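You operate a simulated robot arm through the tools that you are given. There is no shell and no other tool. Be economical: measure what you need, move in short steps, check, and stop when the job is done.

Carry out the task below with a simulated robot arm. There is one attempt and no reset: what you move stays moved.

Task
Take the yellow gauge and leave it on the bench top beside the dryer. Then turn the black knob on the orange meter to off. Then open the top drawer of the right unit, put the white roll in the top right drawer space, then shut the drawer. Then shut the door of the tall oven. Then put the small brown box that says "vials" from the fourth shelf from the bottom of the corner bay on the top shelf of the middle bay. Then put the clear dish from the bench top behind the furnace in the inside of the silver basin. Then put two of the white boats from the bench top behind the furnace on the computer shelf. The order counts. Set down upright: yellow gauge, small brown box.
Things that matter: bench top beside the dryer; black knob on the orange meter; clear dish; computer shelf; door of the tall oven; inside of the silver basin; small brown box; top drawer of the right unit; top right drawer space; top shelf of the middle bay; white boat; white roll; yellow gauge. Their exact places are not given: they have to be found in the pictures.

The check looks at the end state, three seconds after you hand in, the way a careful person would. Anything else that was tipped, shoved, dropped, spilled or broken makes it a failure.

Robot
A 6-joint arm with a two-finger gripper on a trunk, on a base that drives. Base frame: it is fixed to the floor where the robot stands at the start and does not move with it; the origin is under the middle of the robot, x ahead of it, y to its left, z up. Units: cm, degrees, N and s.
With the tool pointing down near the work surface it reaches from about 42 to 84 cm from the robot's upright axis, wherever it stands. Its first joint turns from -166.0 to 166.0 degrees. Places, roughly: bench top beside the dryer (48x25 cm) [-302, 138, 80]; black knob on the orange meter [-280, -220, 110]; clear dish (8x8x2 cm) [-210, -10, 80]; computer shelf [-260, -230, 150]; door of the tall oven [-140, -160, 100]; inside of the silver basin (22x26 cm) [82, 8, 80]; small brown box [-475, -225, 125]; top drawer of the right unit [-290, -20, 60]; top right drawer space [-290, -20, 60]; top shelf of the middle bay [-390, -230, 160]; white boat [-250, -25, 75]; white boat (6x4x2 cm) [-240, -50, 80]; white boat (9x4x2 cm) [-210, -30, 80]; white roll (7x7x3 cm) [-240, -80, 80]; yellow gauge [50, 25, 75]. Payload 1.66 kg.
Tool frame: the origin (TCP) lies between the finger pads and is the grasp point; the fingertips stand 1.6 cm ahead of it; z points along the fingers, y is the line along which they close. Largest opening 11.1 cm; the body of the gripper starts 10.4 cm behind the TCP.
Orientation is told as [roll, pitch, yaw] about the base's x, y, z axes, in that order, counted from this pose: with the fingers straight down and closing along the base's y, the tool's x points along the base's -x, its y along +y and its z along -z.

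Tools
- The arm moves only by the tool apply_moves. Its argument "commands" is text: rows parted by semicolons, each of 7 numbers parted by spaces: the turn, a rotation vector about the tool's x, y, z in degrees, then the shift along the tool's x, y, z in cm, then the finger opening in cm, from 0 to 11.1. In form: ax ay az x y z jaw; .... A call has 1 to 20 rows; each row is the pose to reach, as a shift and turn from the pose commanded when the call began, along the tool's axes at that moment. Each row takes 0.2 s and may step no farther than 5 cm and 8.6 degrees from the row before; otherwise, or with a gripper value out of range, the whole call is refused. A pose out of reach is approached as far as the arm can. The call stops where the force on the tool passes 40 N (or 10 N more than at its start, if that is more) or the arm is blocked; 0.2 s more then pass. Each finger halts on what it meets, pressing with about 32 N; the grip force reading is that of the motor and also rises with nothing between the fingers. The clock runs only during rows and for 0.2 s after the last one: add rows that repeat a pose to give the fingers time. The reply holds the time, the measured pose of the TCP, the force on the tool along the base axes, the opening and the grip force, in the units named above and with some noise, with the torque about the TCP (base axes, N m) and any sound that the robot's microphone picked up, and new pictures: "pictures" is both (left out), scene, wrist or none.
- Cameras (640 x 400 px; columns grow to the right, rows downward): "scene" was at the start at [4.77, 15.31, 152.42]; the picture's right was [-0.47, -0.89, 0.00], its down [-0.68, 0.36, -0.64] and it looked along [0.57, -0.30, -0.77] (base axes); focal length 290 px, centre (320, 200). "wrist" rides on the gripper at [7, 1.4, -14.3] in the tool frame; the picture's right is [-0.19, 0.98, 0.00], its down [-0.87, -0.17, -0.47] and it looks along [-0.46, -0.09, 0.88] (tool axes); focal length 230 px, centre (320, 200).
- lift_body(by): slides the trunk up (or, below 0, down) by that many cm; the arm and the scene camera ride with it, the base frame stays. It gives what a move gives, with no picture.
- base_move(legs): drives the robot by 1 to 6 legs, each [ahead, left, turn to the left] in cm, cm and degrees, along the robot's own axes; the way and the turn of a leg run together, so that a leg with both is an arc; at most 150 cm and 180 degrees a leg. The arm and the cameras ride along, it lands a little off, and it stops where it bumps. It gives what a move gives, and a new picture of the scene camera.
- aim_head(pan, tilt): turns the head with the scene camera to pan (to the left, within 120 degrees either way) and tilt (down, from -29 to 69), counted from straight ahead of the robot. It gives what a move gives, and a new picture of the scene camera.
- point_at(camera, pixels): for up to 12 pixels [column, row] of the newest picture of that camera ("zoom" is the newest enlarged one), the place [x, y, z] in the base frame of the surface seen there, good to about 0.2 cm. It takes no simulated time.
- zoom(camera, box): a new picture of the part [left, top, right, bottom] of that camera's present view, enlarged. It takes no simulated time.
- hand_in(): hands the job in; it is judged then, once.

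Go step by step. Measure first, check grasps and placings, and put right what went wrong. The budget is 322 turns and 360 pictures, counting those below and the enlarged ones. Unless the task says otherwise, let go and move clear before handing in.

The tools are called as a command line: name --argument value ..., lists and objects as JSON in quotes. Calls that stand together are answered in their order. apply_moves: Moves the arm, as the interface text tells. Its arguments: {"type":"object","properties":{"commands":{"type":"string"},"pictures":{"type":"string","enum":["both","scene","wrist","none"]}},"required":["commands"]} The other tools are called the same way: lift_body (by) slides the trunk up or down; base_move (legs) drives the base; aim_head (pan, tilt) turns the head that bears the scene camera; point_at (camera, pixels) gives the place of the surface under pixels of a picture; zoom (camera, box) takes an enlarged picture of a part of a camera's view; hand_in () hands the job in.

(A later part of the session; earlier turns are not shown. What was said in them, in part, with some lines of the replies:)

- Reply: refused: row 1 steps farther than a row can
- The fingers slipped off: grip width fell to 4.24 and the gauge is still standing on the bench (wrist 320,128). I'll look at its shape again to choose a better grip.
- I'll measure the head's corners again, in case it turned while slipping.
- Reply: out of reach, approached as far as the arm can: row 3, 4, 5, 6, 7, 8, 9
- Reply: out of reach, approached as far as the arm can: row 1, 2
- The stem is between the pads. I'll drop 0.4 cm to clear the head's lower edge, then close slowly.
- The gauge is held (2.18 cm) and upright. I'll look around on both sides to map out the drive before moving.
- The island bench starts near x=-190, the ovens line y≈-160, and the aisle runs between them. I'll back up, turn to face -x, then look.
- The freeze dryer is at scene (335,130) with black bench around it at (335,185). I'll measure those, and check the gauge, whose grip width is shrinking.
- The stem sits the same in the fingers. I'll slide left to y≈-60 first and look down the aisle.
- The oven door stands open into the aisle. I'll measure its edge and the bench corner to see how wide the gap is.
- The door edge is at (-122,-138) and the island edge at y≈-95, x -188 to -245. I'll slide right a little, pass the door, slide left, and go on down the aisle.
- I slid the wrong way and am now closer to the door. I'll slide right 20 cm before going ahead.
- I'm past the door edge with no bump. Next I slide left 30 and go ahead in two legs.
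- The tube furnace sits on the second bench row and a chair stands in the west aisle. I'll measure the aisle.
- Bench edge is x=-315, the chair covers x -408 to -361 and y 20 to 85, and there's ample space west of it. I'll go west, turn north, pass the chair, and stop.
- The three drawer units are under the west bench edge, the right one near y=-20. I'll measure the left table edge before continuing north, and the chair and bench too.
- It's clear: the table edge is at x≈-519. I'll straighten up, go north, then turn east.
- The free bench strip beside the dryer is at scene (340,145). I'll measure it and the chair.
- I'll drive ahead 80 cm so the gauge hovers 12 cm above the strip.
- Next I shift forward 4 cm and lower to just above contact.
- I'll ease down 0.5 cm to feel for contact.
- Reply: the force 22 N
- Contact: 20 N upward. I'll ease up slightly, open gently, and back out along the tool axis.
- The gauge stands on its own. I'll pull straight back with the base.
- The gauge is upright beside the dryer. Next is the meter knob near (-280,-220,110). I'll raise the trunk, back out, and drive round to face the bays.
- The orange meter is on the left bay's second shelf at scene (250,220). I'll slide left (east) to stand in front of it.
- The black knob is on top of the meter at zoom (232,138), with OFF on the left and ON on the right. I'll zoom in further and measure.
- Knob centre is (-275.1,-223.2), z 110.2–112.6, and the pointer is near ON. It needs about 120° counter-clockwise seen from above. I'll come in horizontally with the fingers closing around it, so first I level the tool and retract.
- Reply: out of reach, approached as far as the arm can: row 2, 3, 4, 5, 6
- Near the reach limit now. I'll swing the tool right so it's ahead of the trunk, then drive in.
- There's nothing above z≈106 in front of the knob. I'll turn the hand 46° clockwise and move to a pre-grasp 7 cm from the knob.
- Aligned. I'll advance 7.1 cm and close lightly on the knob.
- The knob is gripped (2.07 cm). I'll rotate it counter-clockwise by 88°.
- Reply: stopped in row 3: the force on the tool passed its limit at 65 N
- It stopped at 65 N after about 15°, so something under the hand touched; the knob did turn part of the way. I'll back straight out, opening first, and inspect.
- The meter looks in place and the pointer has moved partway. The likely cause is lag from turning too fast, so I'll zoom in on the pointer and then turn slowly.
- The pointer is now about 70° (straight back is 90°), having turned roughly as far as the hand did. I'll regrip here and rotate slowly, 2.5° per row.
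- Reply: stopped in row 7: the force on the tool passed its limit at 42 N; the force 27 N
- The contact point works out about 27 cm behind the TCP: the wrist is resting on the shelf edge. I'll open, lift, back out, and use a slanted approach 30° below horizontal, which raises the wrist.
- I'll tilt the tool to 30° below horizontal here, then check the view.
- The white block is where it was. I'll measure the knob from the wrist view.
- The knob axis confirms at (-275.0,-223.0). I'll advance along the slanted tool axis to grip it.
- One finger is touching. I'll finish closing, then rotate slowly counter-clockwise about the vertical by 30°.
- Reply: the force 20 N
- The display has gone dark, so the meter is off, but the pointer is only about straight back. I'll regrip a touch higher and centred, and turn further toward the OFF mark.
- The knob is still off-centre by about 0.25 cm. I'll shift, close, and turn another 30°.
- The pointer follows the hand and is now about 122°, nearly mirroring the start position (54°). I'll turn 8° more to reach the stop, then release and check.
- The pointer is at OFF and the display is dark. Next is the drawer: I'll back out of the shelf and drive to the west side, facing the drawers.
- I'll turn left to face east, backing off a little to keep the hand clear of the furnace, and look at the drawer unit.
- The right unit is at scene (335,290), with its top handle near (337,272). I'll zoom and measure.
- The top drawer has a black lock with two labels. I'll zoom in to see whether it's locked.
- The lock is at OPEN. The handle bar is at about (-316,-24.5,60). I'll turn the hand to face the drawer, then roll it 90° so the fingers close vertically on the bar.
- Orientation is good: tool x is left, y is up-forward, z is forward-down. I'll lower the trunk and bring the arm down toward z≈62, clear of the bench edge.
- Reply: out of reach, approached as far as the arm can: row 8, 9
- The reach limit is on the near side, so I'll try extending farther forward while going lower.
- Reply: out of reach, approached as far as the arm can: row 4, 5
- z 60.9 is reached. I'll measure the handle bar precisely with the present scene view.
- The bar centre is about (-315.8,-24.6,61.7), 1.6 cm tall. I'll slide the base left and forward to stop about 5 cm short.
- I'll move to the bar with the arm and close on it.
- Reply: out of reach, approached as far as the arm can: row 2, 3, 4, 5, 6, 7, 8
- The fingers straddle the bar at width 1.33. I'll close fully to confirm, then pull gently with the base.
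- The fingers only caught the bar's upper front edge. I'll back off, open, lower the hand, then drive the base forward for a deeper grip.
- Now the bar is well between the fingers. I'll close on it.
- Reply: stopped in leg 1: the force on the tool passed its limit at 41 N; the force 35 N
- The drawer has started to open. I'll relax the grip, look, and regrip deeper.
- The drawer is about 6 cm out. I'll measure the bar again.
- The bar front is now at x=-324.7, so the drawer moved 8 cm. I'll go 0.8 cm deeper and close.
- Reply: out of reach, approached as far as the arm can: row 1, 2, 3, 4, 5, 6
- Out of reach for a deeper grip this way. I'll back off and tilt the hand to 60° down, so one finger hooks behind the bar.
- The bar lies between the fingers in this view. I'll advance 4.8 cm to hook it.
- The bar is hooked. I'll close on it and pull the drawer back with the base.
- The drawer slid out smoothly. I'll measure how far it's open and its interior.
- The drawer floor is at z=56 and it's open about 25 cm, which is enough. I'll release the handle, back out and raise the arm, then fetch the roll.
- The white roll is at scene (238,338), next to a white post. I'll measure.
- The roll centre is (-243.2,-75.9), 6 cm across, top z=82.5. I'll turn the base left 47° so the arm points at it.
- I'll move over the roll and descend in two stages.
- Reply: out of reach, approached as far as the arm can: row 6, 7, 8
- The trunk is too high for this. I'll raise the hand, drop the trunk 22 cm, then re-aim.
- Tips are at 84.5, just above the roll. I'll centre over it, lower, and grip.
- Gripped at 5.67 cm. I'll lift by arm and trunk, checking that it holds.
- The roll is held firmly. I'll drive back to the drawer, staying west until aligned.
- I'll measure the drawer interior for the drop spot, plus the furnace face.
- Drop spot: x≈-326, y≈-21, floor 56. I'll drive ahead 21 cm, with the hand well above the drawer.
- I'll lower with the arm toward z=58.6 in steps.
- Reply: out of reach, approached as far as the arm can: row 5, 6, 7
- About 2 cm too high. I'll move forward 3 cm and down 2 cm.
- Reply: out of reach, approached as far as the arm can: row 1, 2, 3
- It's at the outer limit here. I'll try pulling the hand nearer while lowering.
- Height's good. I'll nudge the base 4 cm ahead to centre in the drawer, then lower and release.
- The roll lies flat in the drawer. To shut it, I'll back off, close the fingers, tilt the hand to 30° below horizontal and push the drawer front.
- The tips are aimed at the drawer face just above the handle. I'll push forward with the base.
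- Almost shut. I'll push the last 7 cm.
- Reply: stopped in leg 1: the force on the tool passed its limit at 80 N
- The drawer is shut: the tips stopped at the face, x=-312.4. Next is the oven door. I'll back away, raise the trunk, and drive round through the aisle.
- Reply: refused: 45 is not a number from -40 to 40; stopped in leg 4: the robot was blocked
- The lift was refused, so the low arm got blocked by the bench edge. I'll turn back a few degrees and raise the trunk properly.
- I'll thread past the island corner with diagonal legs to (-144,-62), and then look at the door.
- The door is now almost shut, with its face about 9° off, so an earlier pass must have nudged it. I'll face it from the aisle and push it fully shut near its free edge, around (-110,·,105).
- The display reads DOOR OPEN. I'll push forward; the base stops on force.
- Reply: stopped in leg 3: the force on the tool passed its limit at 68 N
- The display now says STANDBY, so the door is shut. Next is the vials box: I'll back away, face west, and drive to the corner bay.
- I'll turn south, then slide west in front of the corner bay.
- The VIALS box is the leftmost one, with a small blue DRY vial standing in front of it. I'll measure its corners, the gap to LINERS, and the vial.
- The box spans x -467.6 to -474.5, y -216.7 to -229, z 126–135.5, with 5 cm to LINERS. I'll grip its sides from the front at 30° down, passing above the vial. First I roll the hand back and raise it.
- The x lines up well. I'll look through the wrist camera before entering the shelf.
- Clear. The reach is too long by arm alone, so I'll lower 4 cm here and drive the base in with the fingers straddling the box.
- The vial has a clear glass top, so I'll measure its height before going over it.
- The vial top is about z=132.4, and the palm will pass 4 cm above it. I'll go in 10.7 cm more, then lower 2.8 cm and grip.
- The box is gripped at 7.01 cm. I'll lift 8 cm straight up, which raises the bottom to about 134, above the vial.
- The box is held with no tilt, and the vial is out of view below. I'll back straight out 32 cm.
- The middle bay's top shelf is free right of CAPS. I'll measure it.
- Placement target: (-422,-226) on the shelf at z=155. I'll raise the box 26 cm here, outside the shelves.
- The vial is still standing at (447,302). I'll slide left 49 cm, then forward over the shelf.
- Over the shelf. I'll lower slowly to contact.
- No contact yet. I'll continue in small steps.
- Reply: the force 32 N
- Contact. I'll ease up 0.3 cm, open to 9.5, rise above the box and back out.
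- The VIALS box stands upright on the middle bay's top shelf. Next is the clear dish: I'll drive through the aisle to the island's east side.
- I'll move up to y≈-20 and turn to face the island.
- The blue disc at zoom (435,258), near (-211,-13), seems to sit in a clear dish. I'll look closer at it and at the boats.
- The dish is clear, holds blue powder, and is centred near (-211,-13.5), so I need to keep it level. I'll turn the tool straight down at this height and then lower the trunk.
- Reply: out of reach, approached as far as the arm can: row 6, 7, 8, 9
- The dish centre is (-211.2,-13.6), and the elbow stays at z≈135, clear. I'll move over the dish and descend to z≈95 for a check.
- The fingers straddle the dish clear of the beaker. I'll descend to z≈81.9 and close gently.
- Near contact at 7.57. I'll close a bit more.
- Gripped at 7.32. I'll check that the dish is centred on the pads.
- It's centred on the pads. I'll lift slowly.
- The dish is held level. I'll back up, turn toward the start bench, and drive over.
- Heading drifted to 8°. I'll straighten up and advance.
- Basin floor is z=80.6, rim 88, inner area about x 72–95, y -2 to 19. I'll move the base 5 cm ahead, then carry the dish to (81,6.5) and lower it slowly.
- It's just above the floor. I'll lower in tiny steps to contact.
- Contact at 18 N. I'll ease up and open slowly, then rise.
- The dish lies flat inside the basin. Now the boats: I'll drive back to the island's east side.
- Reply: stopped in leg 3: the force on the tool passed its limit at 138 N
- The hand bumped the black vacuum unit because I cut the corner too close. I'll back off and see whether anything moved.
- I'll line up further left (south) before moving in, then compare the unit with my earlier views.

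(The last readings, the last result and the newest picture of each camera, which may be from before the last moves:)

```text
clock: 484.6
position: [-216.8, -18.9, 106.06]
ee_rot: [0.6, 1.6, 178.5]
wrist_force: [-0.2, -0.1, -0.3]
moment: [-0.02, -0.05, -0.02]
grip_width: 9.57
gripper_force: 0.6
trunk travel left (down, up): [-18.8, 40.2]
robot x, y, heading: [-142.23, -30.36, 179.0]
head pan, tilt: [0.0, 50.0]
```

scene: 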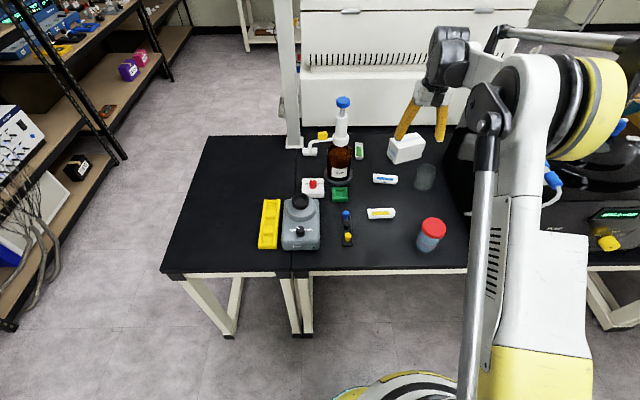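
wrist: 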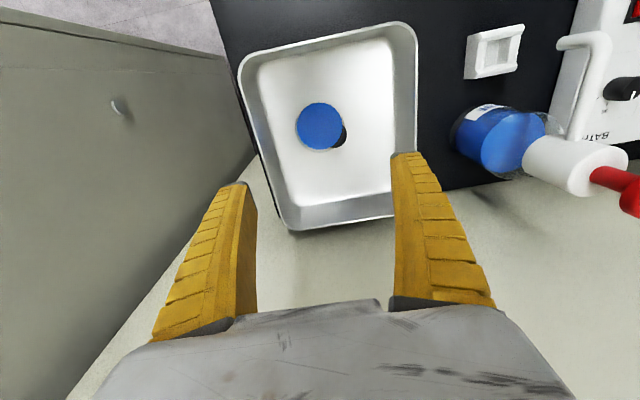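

I'll compare a few 3D points: earlier the blue valve read (-193.5,4.6,110.9). I'll measure it now, along with the boats.

zoom --camera "scene" --box '[440, 60, 640, 260]'

point_at --camera "scene" --pixels '[[550, 172], [553, 180], [548, 185], [610, 243], [612, 213], [560, 190], [625, 120]]'

zoom --camera "scene" --box '[320, 120, 460, 260]'

```text
2.00 times, centred on (540, 160) of scene
```

zoom: 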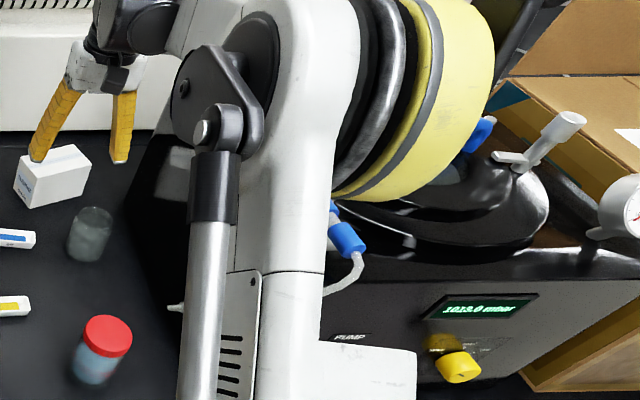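

```text
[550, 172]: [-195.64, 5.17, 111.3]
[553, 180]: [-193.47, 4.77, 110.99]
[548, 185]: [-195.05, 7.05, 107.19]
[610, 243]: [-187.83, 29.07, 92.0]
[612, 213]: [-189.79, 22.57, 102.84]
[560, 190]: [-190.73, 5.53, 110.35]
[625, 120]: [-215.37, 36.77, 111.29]
```

```text
2.86 times, centred on (390, 190) of scene
```

zoom: 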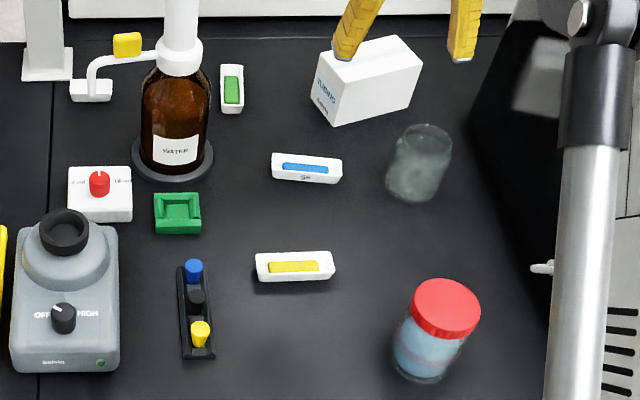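

The valve is at the same place as before (within 0.2 cm), so the unit didn't move. Next I measure the yellow-powder and blue-powder boats.

point_at --camera "zoom" --pixels '[[260, 262], [332, 260], [295, 256], [295, 280], [260, 280], [333, 276], [275, 160], [339, 162], [306, 154], [306, 180], [274, 176], [339, 180]]'

```text
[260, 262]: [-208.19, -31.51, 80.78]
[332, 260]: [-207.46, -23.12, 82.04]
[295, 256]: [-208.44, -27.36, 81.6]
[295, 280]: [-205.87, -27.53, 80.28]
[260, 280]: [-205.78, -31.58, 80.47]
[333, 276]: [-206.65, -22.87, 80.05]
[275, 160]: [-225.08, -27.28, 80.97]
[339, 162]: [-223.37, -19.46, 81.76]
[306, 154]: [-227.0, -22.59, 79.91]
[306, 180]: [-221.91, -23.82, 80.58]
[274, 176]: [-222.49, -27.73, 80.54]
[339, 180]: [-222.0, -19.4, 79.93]
```

Yellow boat centre is (-207.3,-27.3), 9×3.6 cm; blue boat is (-223.7,-23.6). I'll level the tool, turn it 90° to grip across the narrow side, and move above the yellow boat.

apply_moves --commands "-0.6 1.6 0 0 0 0 7; -0.6 1.6 0 0 0 0 7" --pictures "none"

apply_moves --commands "0 0 8.5 1 0.8 0 7; 0 0 17 2 1.7 0 7; 0 0 25.5 3 2.5 0 7; 0 0 34 4 3.4 0 7; 0 0 42.5 5 4.2 0 7; 0 0 51 6 5 0 7; 0 0 59.5 7 6 0 7; 0 0 68 8 7 0 7; 0 0 76.5 9 8 0 7; 0 0 85 9.5 8.4 0 7; 0 0 89 9.5 8.4 0 7; 0 0 89 9.5 8.4 5 7; 0 0 89 9.5 8.4 10 7; 0 0 89 9.5 8.4 10 7"

```text
clock: 485.2
position: [-216.6, -18.87, 106.09]
ee_rot: [1.2, 3.1, 178.6]
wrist_force: [-0.9, 0.1, 0.1]
moment: [0.02, -0.02, -0.01]
grip_width: 7.19
gripper_force: 1.4
trunk travel left (down, up): [-18.8, 40.2]
robot x, y, heading: [-142.04, -30.22, 178.8]
head pan, tilt: [0.0, 50.0]
```

```text
clock: 488.2
position: [-206.75, -27.73, 96.69]
ee_rot: [-3.1, 1.2, 89.5]
wrist_force: [-0.8, 0.4, -0.3]
moment: [-0.02, 0.0, 0.01]
grip_width: 7.18
gripper_force: 1.3
trunk travel left (down, up): [-18.8, 40.2]
robot x, y, heading: [-142.11, -30.19, 178.9]
head pan, tilt: [0.0, 50.0]
```

scene: 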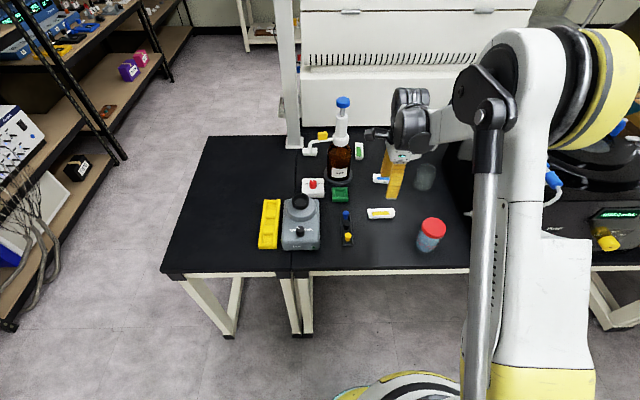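
wrist: 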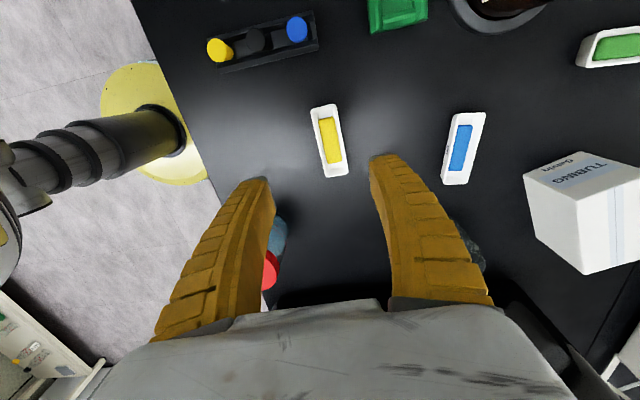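

The earlier levelling had the wrong sign; I've worked out the convention. I'll level and align now, and measure the boat from the wrist camera.

apply_moves --commands "-3.1 -1.2 -2 -0.4 0.5 0 6.5; -3.1 -1.2 -4 -0.4 0.5 0 6.5; -3.1 -1.2 -4 -0.4 0.5 0 6.5" --pictures "wrist"

zoom --camera "wrist" --box '[270, 80, 390, 200]'

```text
clock: 489.0
position: [-207.41, -27.31, 96.72]
ee_rot: [0.0, 0.1, 93.6]
wrist_force: [0.5, -0.8, -0.7]
moment: [-0.01, 0.04, 0.0]
grip_width: 6.67
gripper_force: 1.2
trunk travel left (down, up): [-18.8, 40.2]
robot x, y, heading: [-142.56, -30.42, 178.9]
head pan, tilt: [0.0, 50.0]
```

wrist: 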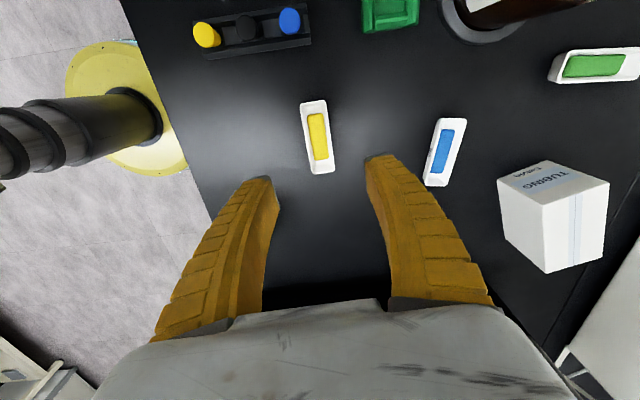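

```text
3.33 times, centred on (330, 140) of wrist
```

zoom: 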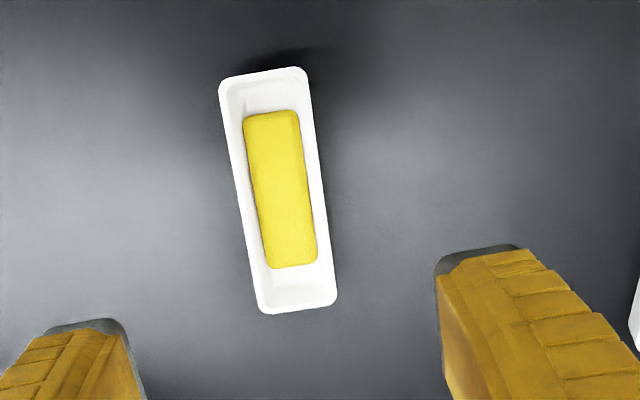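

point_at --camera "zoom" --pixels '[[225, 85], [303, 72], [262, 308], [333, 298], [280, 190], [242, 200], [322, 185]]'

```text
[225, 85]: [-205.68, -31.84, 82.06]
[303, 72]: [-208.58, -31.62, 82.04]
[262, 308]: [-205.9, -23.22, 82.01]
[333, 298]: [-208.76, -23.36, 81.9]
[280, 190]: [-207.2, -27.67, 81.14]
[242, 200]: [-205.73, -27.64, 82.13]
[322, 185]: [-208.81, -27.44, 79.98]
```

The boat centre is (-207.25,-27.5), rim width 3, aligned with y. I'll descend and close gently.

apply_moves --commands "0 0 2 0.2 -0.15 4 6; 0 0 2 0.2 -0.15 8 6; 0 0 2 0.2 -0.15 12 6; 0 0 2 0.2 -0.15 14.6 6; 0 0 2 0.2 -0.15 14.6 6; 0 0 2 0.2 -0.15 14.6 4.5; 0 0 2 0.2 -0.15 14.6 3.6; 0 0 2 0.2 -0.15 14.6 3; 0 0 2 0.2 -0.15 14.6 2.5; 0 0 2 0.2 -0.15 14.6 2.2; 0 0 2 0.2 -0.15 14.6 2.2" --pictures "wrist"

```text
clock: 491.4
position: [-207.26, -27.79, 81.95]
ee_rot: [0.0, 0.1, 91.5]
wrist_force: [-1.4, 0.9, 3.9]
moment: [0.02, -0.02, 0.01]
grip_width: 2.69
gripper_force: 32.3
trunk travel left (down, up): [-18.8, 40.2]
robot x, y, heading: [-142.34, -30.21, 178.9]
head pan, tilt: [0.0, 50.0]
```

wrist: 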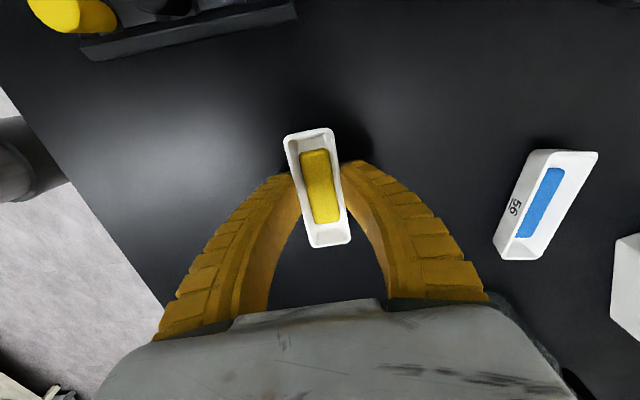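

Gripped at 2.69. I'll lift slowly.

apply_moves --commands "0 0 0 0 0 -0.5 2.2; 0 0 0 0 0 -1.2 2.2; 0 0 0 0 0 -2.4 2.2; 0 0 0 0 0 -4 2.2; 0 0 0 0 0 -6 2.2; 0 0 0 0 0 -8 2.2; 0 0 0 0 0 -10 2.2; 0 0 0 0 0 -12 2.2; 0 0 0 0 0 -14 2.2; 0 0 0 0 0 -16 2.2; 0 0 0 0 0 -18 2.2; 0 0 0 0 0 -20 2.2; 0 0 0 0 0 -20 2.2" --pictures "wrist"

```text
clock: 494.2
position: [-207.01, -27.63, 102.09]
ee_rot: [0.0, 0.1, 91.5]
wrist_force: [-0.5, 0.0, -1.3]
moment: [0.04, -0.03, -0.01]
grip_width: 2.64
gripper_force: 31.9
trunk travel left (down, up): [-18.8, 40.2]
robot x, y, heading: [-142.58, -30.15, 178.9]
head pan, tilt: [0.0, 50.0]
```

wrist: 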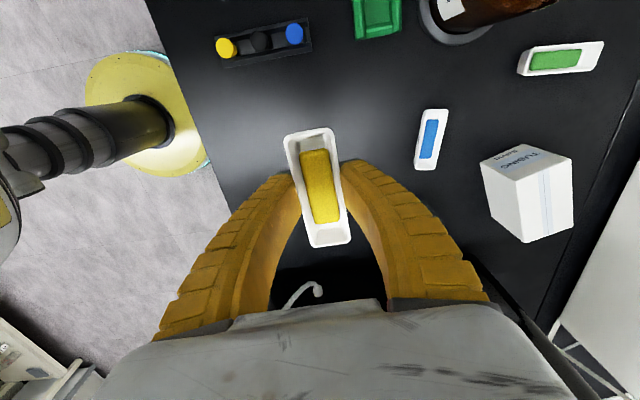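

The boat is held level. I'll raise the trunk, go round to the computer shelf and face it.

lift_body --by 25

base_move --legs '[[-15, 0, 0], [0, 101, 0], [135, 0, 0], [20, -12, 0], [0, 0, 91]]'

lift_body --by 15

aim_head --pan 5 --tilt 30

```text
clock: 496.8
position: [-207.05, -27.65, 127.01]
ee_rot: [0.0, 0.1, 91.4]
wrist_force: [0.2, 0.0, -1.7]
moment: [0.02, -0.01, -0.02]
grip_width: 2.63
gripper_force: 32.4
trunk travel left (down, up): [-43.8, 15.2]
robot x, y, heading: [-142.29, -30.65, 178.9]
head pan, tilt: [0.0, 50.0]
```

```text
clock: 514.5
position: [-282.0, -183.29, 127.1]
ee_rot: [-0.2, 0.1, -174.8]
wrist_force: [0.0, 0.0, 0.5]
moment: [-0.01, -0.01, -0.03]
grip_width: 2.59
gripper_force: 32.3
trunk travel left (down, up): [-43.8, 15.2]
robot x, y, heading: [-283.61, -118.71, -87.3]
head pan, tilt: [0.0, 50.0]
```

scene: 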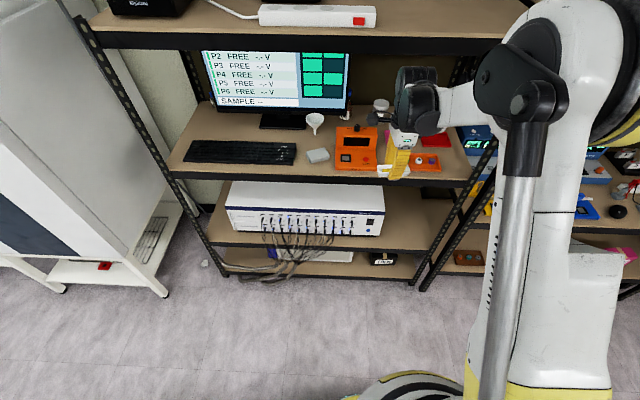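

```text
clock: 516.2
position: [-282.05, -183.37, 141.94]
ee_rot: [0.0, 0.0, -174.8]
wrist_force: [1.0, 0.0, 0.0]
moment: [-0.01, -0.01, 0.01]
grip_width: 2.57
gripper_force: 31.5
trunk travel left (down, up): [-58.8, 0.2]
robot x, y, heading: [-283.98, -118.63, -87.4]
head pan, tilt: [0.0, 50.0]
```

```text
clock: 517.0
position: [-282.01, -183.32, 142.01]
ee_rot: [0.1, 0.1, -174.8]
wrist_force: [-0.1, 0.1, -0.1]
moment: [-0.01, 0.04, -0.03]
grip_width: 2.6
gripper_force: 31.8
trunk travel left (down, up): [-58.8, 0.2]
robot x, y, heading: [-283.64, -118.87, -87.4]
head pan, tilt: [5.0, 30.0]
```

scene: 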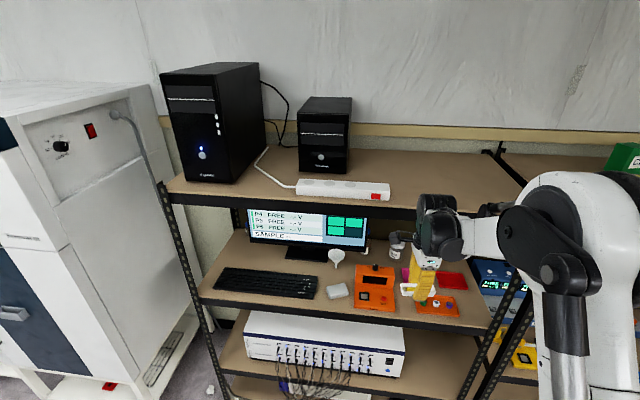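

The top shelf, with the PCs, is free to the right of the power strip. I'll measure it.

point_at --camera "scene" --pixels '[[430, 180], [460, 200], [420, 160], [480, 180], [390, 192], [340, 188], [500, 200], [400, 210], [420, 290]]'

```text
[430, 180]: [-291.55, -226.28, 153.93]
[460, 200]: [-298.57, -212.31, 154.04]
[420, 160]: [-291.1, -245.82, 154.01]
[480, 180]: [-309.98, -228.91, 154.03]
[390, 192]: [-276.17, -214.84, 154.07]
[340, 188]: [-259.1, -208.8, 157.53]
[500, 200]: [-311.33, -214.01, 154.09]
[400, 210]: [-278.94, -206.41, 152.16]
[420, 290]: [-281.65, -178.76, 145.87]
```

Shelf surface is z=154.0. I'll raise the boat 21 cm here, in front of the shelf.

apply_moves --commands "0 0 0 0 0 -3 2.2; 0 0 0 0 0 -6 2.2; 0 0 0 0 0 -9 2.2; 0 0 0 0 0 -12 2.2; 0 0 0 0 0 -15 2.2; 0 0 0 0 0 -18 2.2; 0 0 0 0 0 -21 2.2; 0 0 0 0 0 -21 2.2" --pictures "wrist"

```text
clock: 518.8
position: [-282.19, -183.02, 162.68]
ee_rot: [0.0, 0.2, -174.8]
wrist_force: [-0.2, 0.2, -0.4]
moment: [-0.01, 0.02, -0.01]
grip_width: 2.59
gripper_force: 32.0
trunk travel left (down, up): [-58.8, 0.2]
robot x, y, heading: [-283.72, -118.35, -87.2]
head pan, tilt: [5.0, 30.0]
```

wrist: 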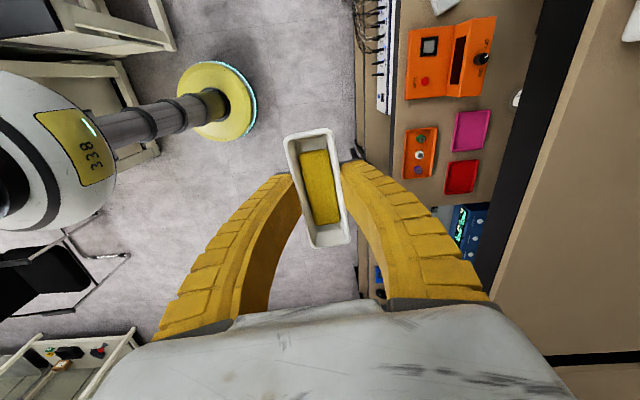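

Raised to 162.7. I'll straighten up, slide right 18 cm, and go ahead 38 cm.

base_move --legs '[[0, 0, -2.8], [0, -18, 0], [38, 0, 0]]'

```text
clock: 522.7
position: [-304.3, -220.31, 162.85]
ee_rot: [0.1, 0.1, -178.3]
wrist_force: [0.3, -1.1, -1.6]
moment: [0.01, -0.01, 0.01]
grip_width: 2.56
gripper_force: 31.6
trunk travel left (down, up): [-58.8, 0.2]
robot x, y, heading: [-301.92, -155.94, -90.8]
head pan, tilt: [5.0, 30.0]
```

scene: 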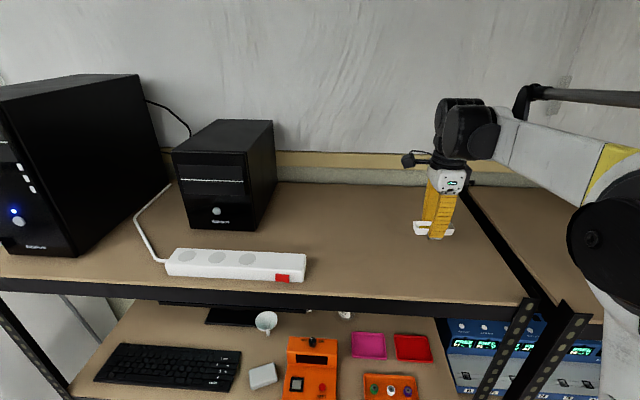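

It's over the shelf. I'll lower 6.4 cm, then feel for contact.

apply_moves --commands "0 0 0 0 0 2 2.2; 0 0 0 0 0 4 2.2; 0 0 0 0 0 5.5 2.2; 0 0 0 0 0 6.3 2.2; 0 0 0 0 0 6.6 2.2; 0 0 0 0 0 6.6 2.2" --pictures "none"

```text
clock: 524.1
position: [-304.02, -220.25, 156.11]
ee_rot: [-0.1, 0.1, -178.3]
wrist_force: [0.3, -0.6, -0.5]
moment: [-0.01, 0.01, 0.02]
grip_width: 2.59
gripper_force: 31.8
trunk travel left (down, up): [-58.8, 0.2]
robot x, y, heading: [-301.76, -155.83, -90.8]
head pan, tilt: [5.0, 30.0]
```

apply_moves --commands "0 0 0 0 0 0.1 2.2; 0 0 0 0 0 0.2 2.2; 0 0 0 0 0 0.3 2.2; 0 0 0 0 0 0.3 2.2" --pictures "none"

```text
clock: 525.1
position: [-304.19, -220.26, 155.8]
ee_rot: [0.0, 0.2, -178.2]
wrist_force: [0.4, 0.3, 0.4]
moment: [-0.01, -0.01, -0.04]
grip_width: 2.59
gripper_force: 32.3
trunk travel left (down, up): [-58.8, 0.2]
robot x, y, heading: [-301.72, -155.94, -90.6]
head pan, tilt: [5.0, 30.0]
```

apply_moves --commands "0 0 0 0 0 0.1 2.2; 0 0 0 0 0 0.2 2.2; 0 0 0 0 0 0.3 2.2; 0 0 0 0 0 0.3 2.2" --pictures "none"

```text
clock: 526.1
position: [-304.2, -220.34, 155.66]
ee_rot: [0.0, 0.1, -178.2]
wrist_force: [0.5, -1.1, 9.9]
moment: [0.01, 0.01, 0.01]
grip_width: 2.73
gripper_force: 31.4
trunk travel left (down, up): [-58.8, 0.2]
robot x, y, heading: [-301.73, -155.77, -90.7]
head pan, tilt: [5.0, 30.0]
```

Contact at about 10 N. I'll open gently and rise.

apply_moves --commands "0 0 0 0 0 0 2.8; 0 0 0 0 0 0 3.3; 0 0 0 0 0 0 4; 0 0 0 0 0 0 5; 0 0 0 0 0 0 5.5; 0 0 0 0 0 -2 5.5; 0 0 0 0 0 -5 5.5; 0 0 0 0 0 -8 5.5; 0 0 0 0 0 -8 5.5"

base_move --legs '[[-40, 0, 0]]'

zoom --camera "scene" --box '[330, 100, 600, 270]'

```text
clock: 528.1
position: [-304.16, -220.53, 163.66]
ee_rot: [0.0, 0.1, -178.1]
wrist_force: [-0.1, 0.5, -0.9]
moment: [0.04, 0.02, 0.01]
grip_width: 5.7
gripper_force: 1.2
trunk travel left (down, up): [-58.8, 0.2]
robot x, y, heading: [-301.34, -155.92, -90.8]
head pan, tilt: [5.0, 30.0]
```

scene: 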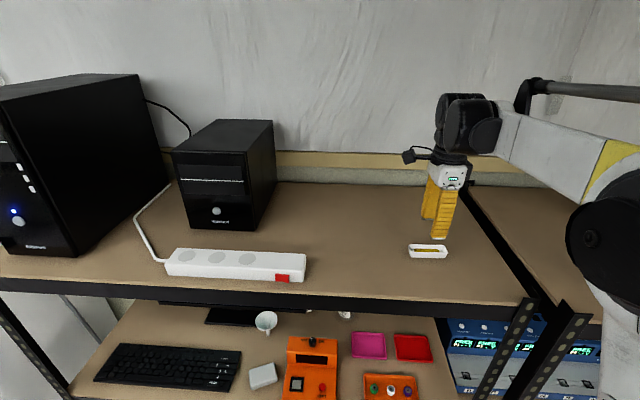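
wrist: 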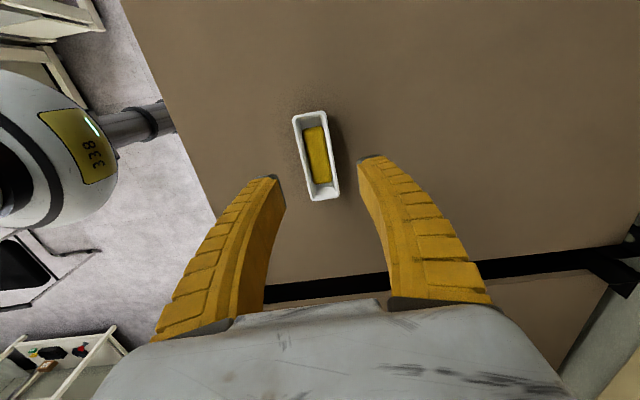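

```text
clock: 530.6
position: [-303.52, -181.39, 163.55]
ee_rot: [0.0, 0.1, -177.9]
wrist_force: [-0.7, 0.4, 0.5]
moment: [0.02, 0.0, -0.02]
grip_width: 5.7
gripper_force: 1.6
trunk travel left (down, up): [-58.8, 0.2]
robot x, y, heading: [-301.03, -116.41, -90.4]
head pan, tilt: [5.0, 30.0]
```

scene: 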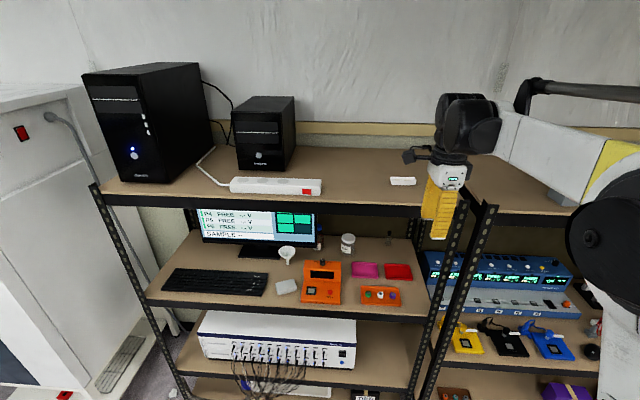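

```text
2.35 times, centred on (465, 185) of scene
```

zoom: 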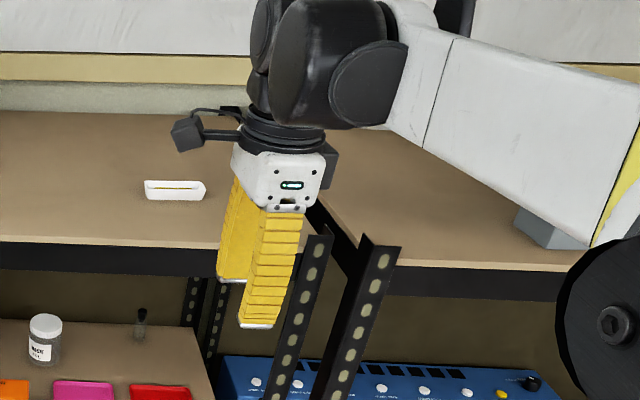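

The first boat sits upright on the computer shelf. I'll go back for the blue one.

base_move --legs '[[0, 0, -90], [0, 13, 0], [-140, 0, 0], [-34, 0, 0], [0, -100, 0]]'

lift_body --by -40

aim_head --pan 0 --tilt 50

```text
clock: 548.9
position: [-187.42, -31.58, 163.58]
ee_rot: [0.0, 0.1, 90.1]
wrist_force: [0.3, 0.2, 0.0]
moment: [-0.02, -0.01, 0.01]
grip_width: 5.69
gripper_force: 1.7
trunk travel left (down, up): [-58.8, 0.2]
robot x, y, heading: [-122.65, -36.07, 177.4]
head pan, tilt: [5.0, 30.0]
```

scene: 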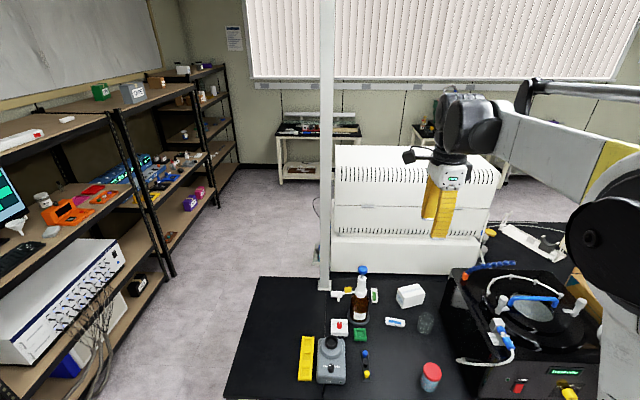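

```text
clock: 552.7
position: [-187.35, -31.64, 123.53]
ee_rot: [-0.1, 0.2, 90.1]
wrist_force: [0.3, 0.6, 0.3]
moment: [0.02, 0.03, -0.05]
grip_width: 5.72
gripper_force: 1.5
trunk travel left (down, up): [-18.8, 40.2]
robot x, y, heading: [-122.24, -36.06, 177.5]
head pan, tilt: [5.0, 30.0]
```

```text
clock: 553.5
position: [-187.28, -31.86, 123.57]
ee_rot: [-0.1, 0.0, 90.1]
wrist_force: [-0.1, -0.1, 0.2]
moment: [0.01, -0.01, 0.01]
grip_width: 5.7
gripper_force: 1.1
trunk travel left (down, up): [-18.8, 40.2]
robot x, y, heading: [-122.77, -36.18, 177.3]
head pan, tilt: [0.0, 50.0]
```

scene: 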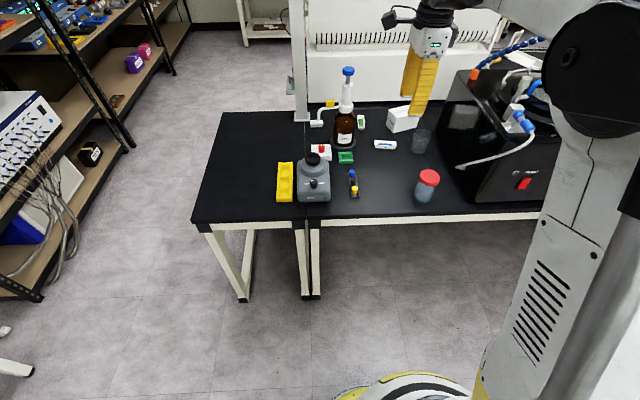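

I'll advance the base 27 cm and 6 cm right, then refine from the wrist camera.

base_move --legs '[[28, -8, 0]]'

apply_moves --commands "0 0 0 0 2 4 6; 0 0 0 0 4 8 6; 0 0 0 0 6 12 6; 0 0 0 0 7 16 6; 0 0 0 0 7 20 6; 0 0 0 0 7 24 6; 0 0 0 0 7 24 6" --pictures "wrist"

```text
clock: 555.5
position: [-214.78, -22.68, 123.54]
ee_rot: [0.0, 0.1, 90.2]
wrist_force: [-0.5, -0.2, -0.5]
moment: [-0.02, -0.03, 0.0]
grip_width: 5.69
gripper_force: 1.2
trunk travel left (down, up): [-18.8, 40.2]
robot x, y, heading: [-150.12, -27.33, 177.6]
head pan, tilt: [0.0, 50.0]
```

scene: 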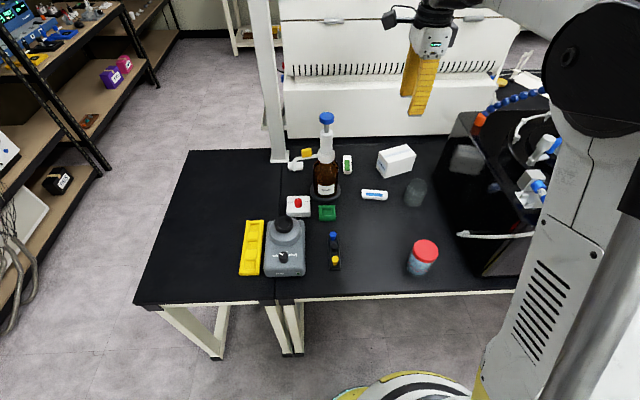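

```text
clock: 557.1
position: [-221.68, -22.45, 99.36]
ee_rot: [0.0, 0.1, 90.1]
wrist_force: [-0.5, -0.1, 0.0]
moment: [0.02, 0.01, -0.02]
grip_width: 6.21
gripper_force: 1.3
trunk travel left (down, up): [-18.8, 40.2]
robot x, y, heading: [-150.44, -26.93, 177.6]
head pan, tilt: [0.0, 50.0]
```

wrist: 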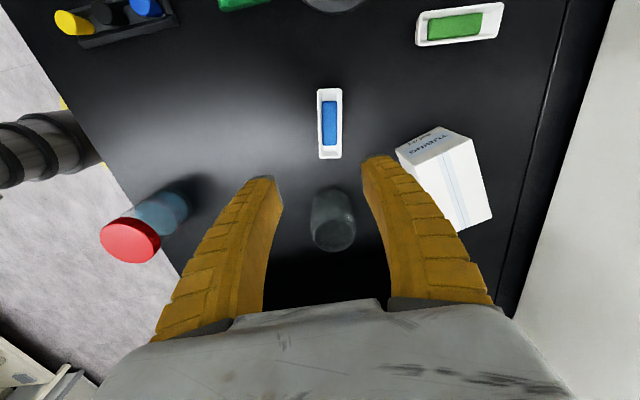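

zoom --camera "wrist" --box '[270, 65, 390, 185]'

point_at --camera "wrist" --pixels '[[319, 91], [339, 91], [320, 156], [340, 155], [329, 123]]'

```text
3.33 times, centred on (330, 125) of wrist
```

zoom: 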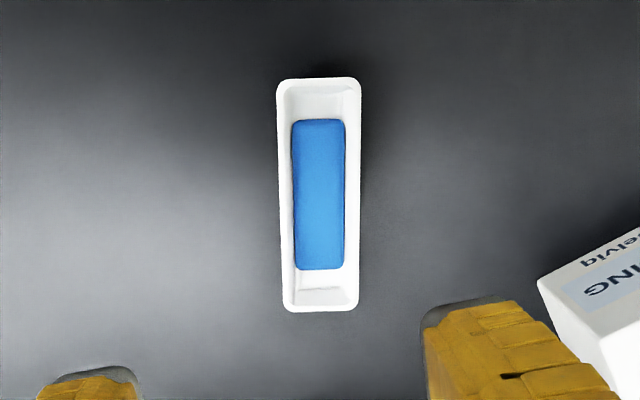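

```text
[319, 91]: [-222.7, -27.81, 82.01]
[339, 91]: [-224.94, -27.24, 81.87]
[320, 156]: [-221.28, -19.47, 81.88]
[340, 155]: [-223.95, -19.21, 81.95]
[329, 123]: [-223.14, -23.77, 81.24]
```

The boat centre is (-223.2,-23.4), turned about 8°. I'll align, descend and grip.

apply_moves --commands "0 0 4 0.5 0.8 2 6; 0 0 8.5 0.95 1.52 5 6; 0 0 8.5 0.95 1.52 9 6; 0 0 8.5 0.95 1.52 13 6; 0 0 8.5 0.95 1.52 16 6; 0 0 8.5 0.95 1.52 17.3 6; 0 0 8.5 0.95 1.52 17.3 6; 0 0 8.5 0.95 1.52 17.3 4.5; 0 0 8.5 0.95 1.52 17.3 3.6; 0 0 8.5 0.95 1.52 17.3 3; 0 0 8.5 0.95 1.52 17.3 2.5; 0 0 8.5 0.95 1.52 17.3 2.2; 0 0 8.5 0.95 1.52 17.3 2.2" --pictures "wrist"

```text
clock: 559.9
position: [-223.41, -23.91, 82.19]
ee_rot: [0.0, 0.2, 81.6]
wrist_force: [-0.9, -0.1, 2.8]
moment: [0.03, -0.05, 0.01]
grip_width: 2.8
gripper_force: 32.1
trunk travel left (down, up): [-18.8, 40.2]
robot x, y, heading: [-149.99, -26.98, 177.4]
head pan, tilt: [0.0, 50.0]
```

wrist: 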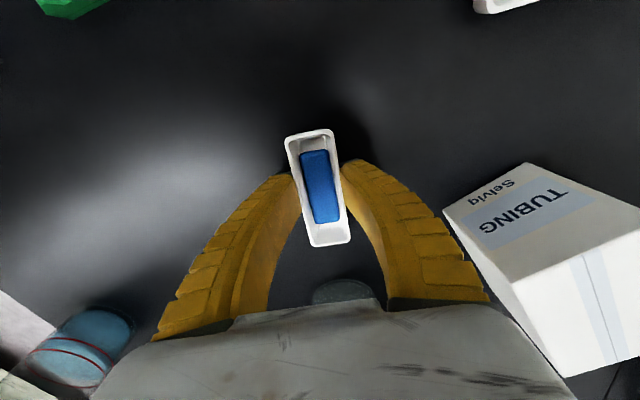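

Gripped at 2.80. I'll lift straight up slowly.

apply_moves --commands "0 0 0 0 0 -0.5 2.2; 0 0 0 0 0 -1.2 2.2; 0 0 0 0 0 -2.4 2.2; 0 0 0 0 0 -4 2.2; 0 0 0 0 0 -6 2.2; 0 0 0 0 0 -8 2.2; 0 0 0 0 0 -10 2.2; 0 0 0 0 0 -12 2.2; 0 0 0 0 0 -14 2.2; 0 0 0 0 0 -16 2.2; 0 0 0 0 0 -18 2.2; 0 0 0 0 0 -20 2.2; 0 0 0 0 0 -20 2.2" --pictures "both"

lift_body --by 25

```text
clock: 562.7
position: [-223.28, -23.53, 102.09]
ee_rot: [0.1, 0.1, 81.6]
wrist_force: [0.1, -0.4, -1.0]
moment: [0.0, -0.01, 0.0]
grip_width: 2.73
gripper_force: 31.8
trunk travel left (down, up): [-18.8, 40.2]
robot x, y, heading: [-149.79, -27.04, 177.4]
head pan, tilt: [0.0, 50.0]
```

scene: 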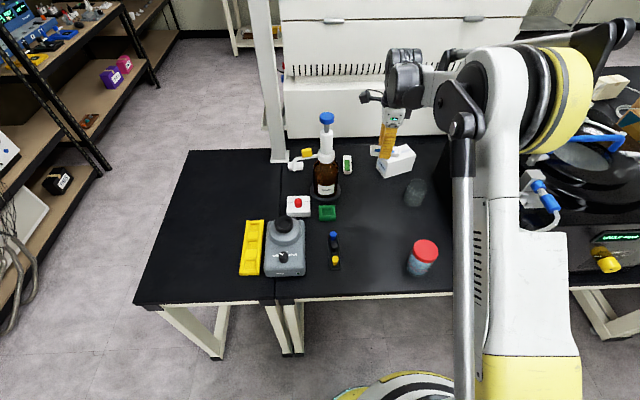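
wrist: 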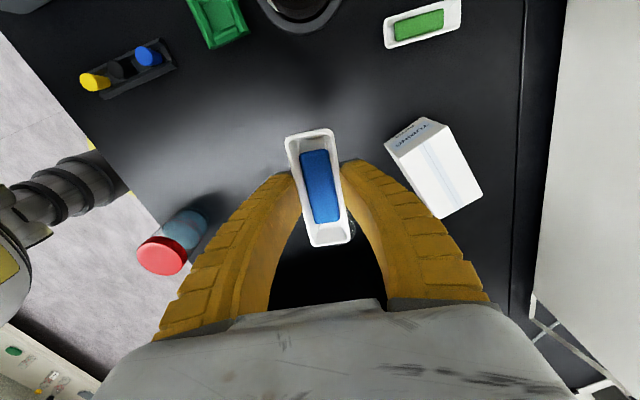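

```text
clock: 565.3
position: [-223.38, -23.57, 127.09]
ee_rot: [-0.1, 0.1, 81.6]
wrist_force: [-0.2, 0.5, -0.8]
moment: [0.02, 0.02, 0.0]
grip_width: 2.72
gripper_force: 31.6
trunk travel left (down, up): [-43.8, 15.2]
robot x, y, heading: [-149.64, -26.89, 177.2]
head pan, tilt: [0.0, 50.0]
```

The boat is held level. I'll drive back to the computer shelf, aiming for x≈-288.

base_move --legs '[[-25, 0, 2.5], [0, 101, 0], [143, 0, 0], [18, -15, 0], [0, 0, 90]]'

lift_body --by 15

apply_moves --commands "0 0 0 0 0 -3 2.2; 0 0 0 0 0 -6 2.2; 0 0 0 0 0 -9 2.2; 0 0 0 0 0 -12 2.2; 0 0 0 0 0 -15 2.2; 0 0 0 0 0 -18 2.2; 0 0 0 0 0 -21 2.2; 0 0 0 0 0 -21 2.2" --pictures "both"

```text
clock: 584.1
position: [-295.13, -187.81, 127.14]
ee_rot: [0.0, 0.1, 171.1]
wrist_force: [0.3, 0.3, -0.2]
moment: [-0.01, 0.02, -0.01]
grip_width: 2.68
gripper_force: 31.6
trunk travel left (down, up): [-43.8, 15.2]
robot x, y, heading: [-290.98, -114.62, -93.0]
head pan, tilt: [0.0, 50.0]
```

scene: 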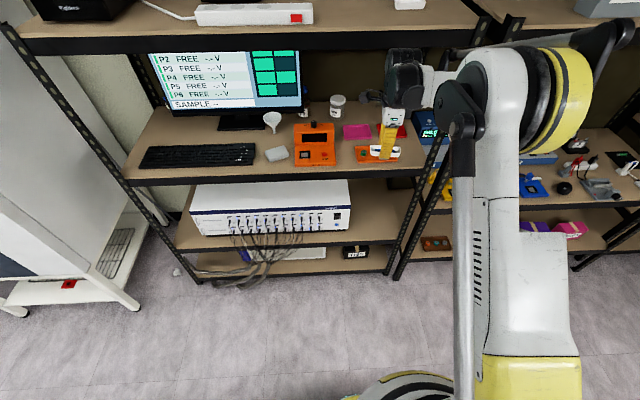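

```text
clock: 585.9
position: [-295.1, -187.93, 142.23]
ee_rot: [0.0, 0.2, 171.1]
wrist_force: [0.4, 0.9, -0.2]
moment: [0.04, 0.0, 0.01]
grip_width: 2.68
gripper_force: 32.0
trunk travel left (down, up): [-58.8, 0.2]
robot x, y, heading: [-291.09, -114.52, -93.0]
head pan, tilt: [0.0, 50.0]
```

```text
clock: 587.7
position: [-295.27, -187.63, 163.11]
ee_rot: [0.1, 0.1, 171.0]
wrist_force: [1.1, 0.1, -0.5]
moment: [0.02, -0.01, 0.0]
grip_width: 2.67
gripper_force: 32.2
trunk travel left (down, up): [-58.8, 0.2]
robot x, y, heading: [-291.32, -114.64, -93.1]
head pan, tilt: [0.0, 50.0]
```

scene: 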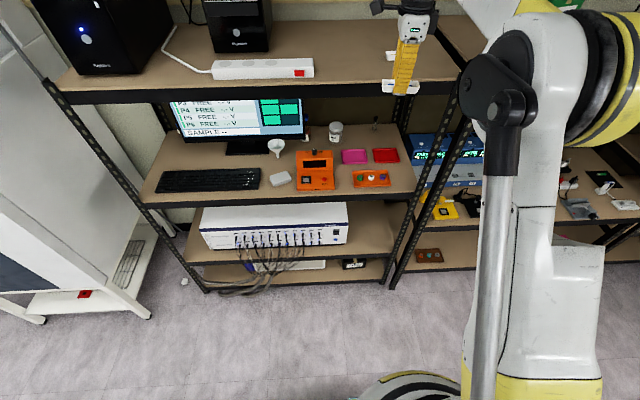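
wrist: 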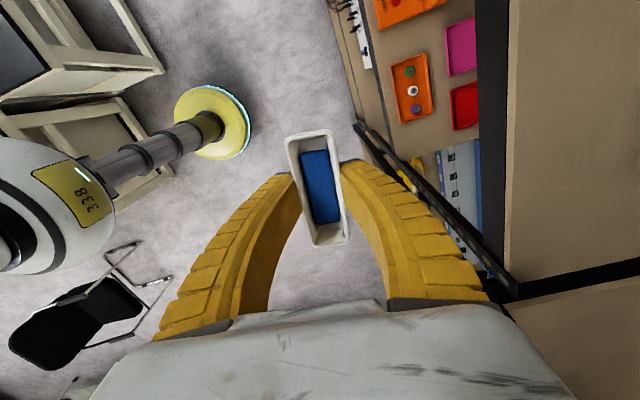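

I'll straighten up, slide left 5 cm and go ahead 33 cm, placing it clear of the first boat.

base_move --legs '[[0, 0, 3], [0, 5, 0], [33, 0, 0]]'

aim_head --pan 5 --tilt 25

```text
clock: 590.8
position: [-287.98, -220.69, 162.93]
ee_rot: [0.0, 0.1, 173.2]
wrist_force: [0.7, 0.0, -0.7]
moment: [0.02, 0.0, 0.01]
grip_width: 2.67
gripper_force: 32.6
trunk travel left (down, up): [-58.8, 0.2]
robot x, y, heading: [-286.29, -147.96, -91.1]
head pan, tilt: [0.0, 50.0]
```

scene: 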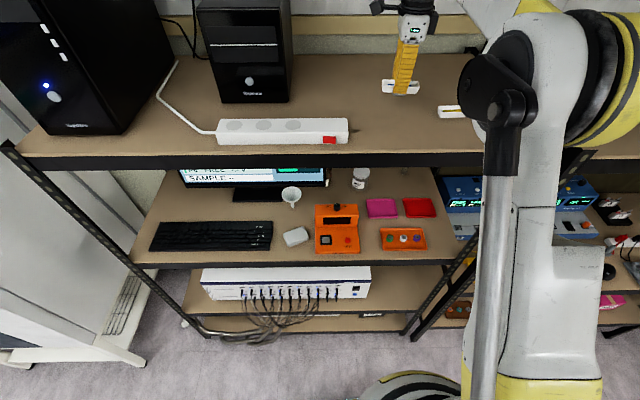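

```text
clock: 591.7
position: [-287.96, -220.65, 163.0]
ee_rot: [0.1, 0.1, 173.3]
wrist_force: [0.5, 0.1, -0.4]
moment: [-0.01, 0.03, 0.0]
grip_width: 2.63
gripper_force: 32.1
trunk travel left (down, up): [-58.8, 0.2]
robot x, y, heading: [-286.5, -147.92, -90.7]
head pan, tilt: [5.0, 25.0]
```

scene: 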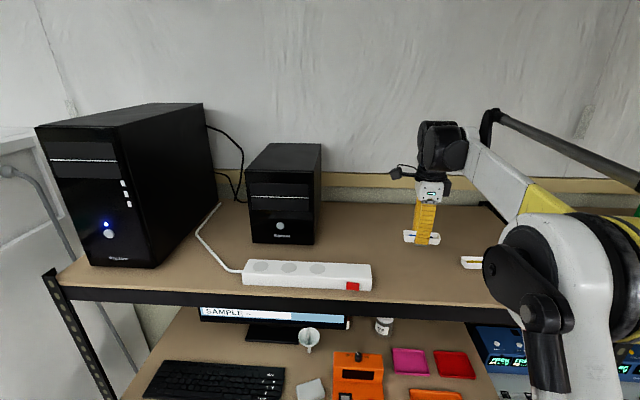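

The spot is clear. I'll lower gradually.

apply_moves --commands "0 0 0 0 0 2 2.2; 0 0 0 0 0 4 2.2; 0 0 0 0 0 5.5 2.2; 0 0 0 0 0 6.3 2.2; 0 0 0 0 0 6.7 2.2; 0 0 0 0 0 6.9 2.2; 0 0 0 0 0 7 2.2; 0 0 0 0 0 7 2.2" --pictures "none"

```text
clock: 593.5
position: [-288.11, -220.65, 155.99]
ee_rot: [0.0, 0.1, 173.3]
wrist_force: [-1.1, -1.6, 4.3]
moment: [0.0, 0.09, 0.01]
grip_width: 2.77
gripper_force: 31.9
trunk travel left (down, up): [-58.8, 0.2]
robot x, y, heading: [-286.16, -147.57, -90.9]
head pan, tilt: [5.0, 25.0]
```

Light contact has begun. I'll lower 0.1 cm more, then open and rise.

apply_moves --commands "0 0 0 0 0 0.1 2.2; 0 0 0 0 0 0.1 2.8; 0 0 0 0 0 0.1 3.3; 0 0 0 0 0 0.1 4; 0 0 0 0 0 0.1 5; 0 0 0 0 0 0.1 5.5; 0 0 0 0 0 -2 5.5; 0 0 0 0 0 -5 5.5; 0 0 0 0 0 -8 5.5; 0 0 0 0 0 -8 5.5" --pictures "wrist"

base_move --legs '[[-40, 0, 0]]'

zoom --camera "scene" --box '[300, 130, 560, 300]'

```text
clock: 595.7
position: [-288.03, -220.65, 164.12]
ee_rot: [0.0, 0.1, 173.1]
wrist_force: [0.3, 0.1, 0.3]
moment: [0.02, 0.01, -0.02]
grip_width: 5.73
gripper_force: 1.8
trunk travel left (down, up): [-58.8, 0.2]
robot x, y, heading: [-286.51, -147.29, -91.0]
head pan, tilt: [5.0, 25.0]
```

wrist: 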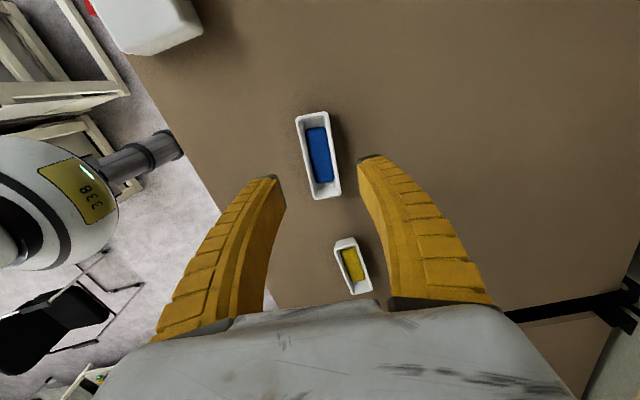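

```text
clock: 598.2
position: [-287.48, -180.7, 164.16]
ee_rot: [0.0, 0.2, 173.2]
wrist_force: [-0.3, 0.8, 0.3]
moment: [-0.03, 0.01, 0.02]
grip_width: 5.7
gripper_force: 0.9
trunk travel left (down, up): [-58.8, 0.2]
robot x, y, heading: [-285.84, -107.52, -91.2]
head pan, tilt: [5.0, 25.0]
```

scene: 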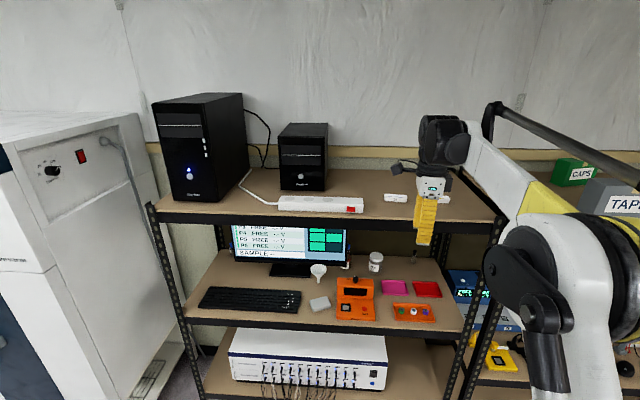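

```text
2.35 times, centred on (430, 215) of scene
```

zoom: 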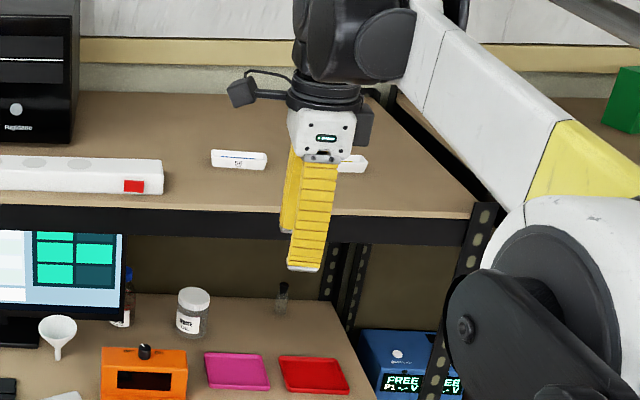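

Both boats sit upright on the computer shelf and the arm is clear. The earlier tasks were each checked when done: gauge, meter off, drawer, oven, VIALS box, dish. I'm handing in.

hand_in

```text
The job is handed in.
```

I carried out all seven tasks in order and handed the job in; the verdict wasn't shown to me.

- **Gauge:** It stands upright on the bench beside the dryer.
- **Meter:** The knob points to OFF and the display is dark.
- **Drawer:** The white roll lies flat in the right unit's top drawer, and the drawer is shut.
- **Oven:** The door is shut and its display changed from DOOR OPEN to STANDBY.
- **"Vials" box:** It stands upright on the middle bay's top shelf.
- **Clear dish:** It lies flat inside the silver basin with its blue powder still in it.
- **White boats:** The yellow-powder and blue-powder ones stand upright on the top shelf with the PCs, which I took to be the computer shelf.

Five things could count against the result:

- **Gauge grip:** My first grip on the gauge slipped off. It stayed standing but turned slightly.
- **Meter contact:** The arm pressed on the shelf edge twice while I was turning the knob. The meter looked unmoved.
- **Oven door nudge:** The arm seems to have pushed the oven door most of the way shut on an earlier pass, before its turn. I closed it fully at the right point in the order.
- **Bench edge:** The low arm hit the island bench edge on the way to the oven. I saw nothing move, but didn't measure it.
- **Vacuum unit:** The hand hit the black vacuum unit once, at a force reading of 138 N. A valve on it measured within 0.2 cm of its earlier position, so I don't think the unit moved.
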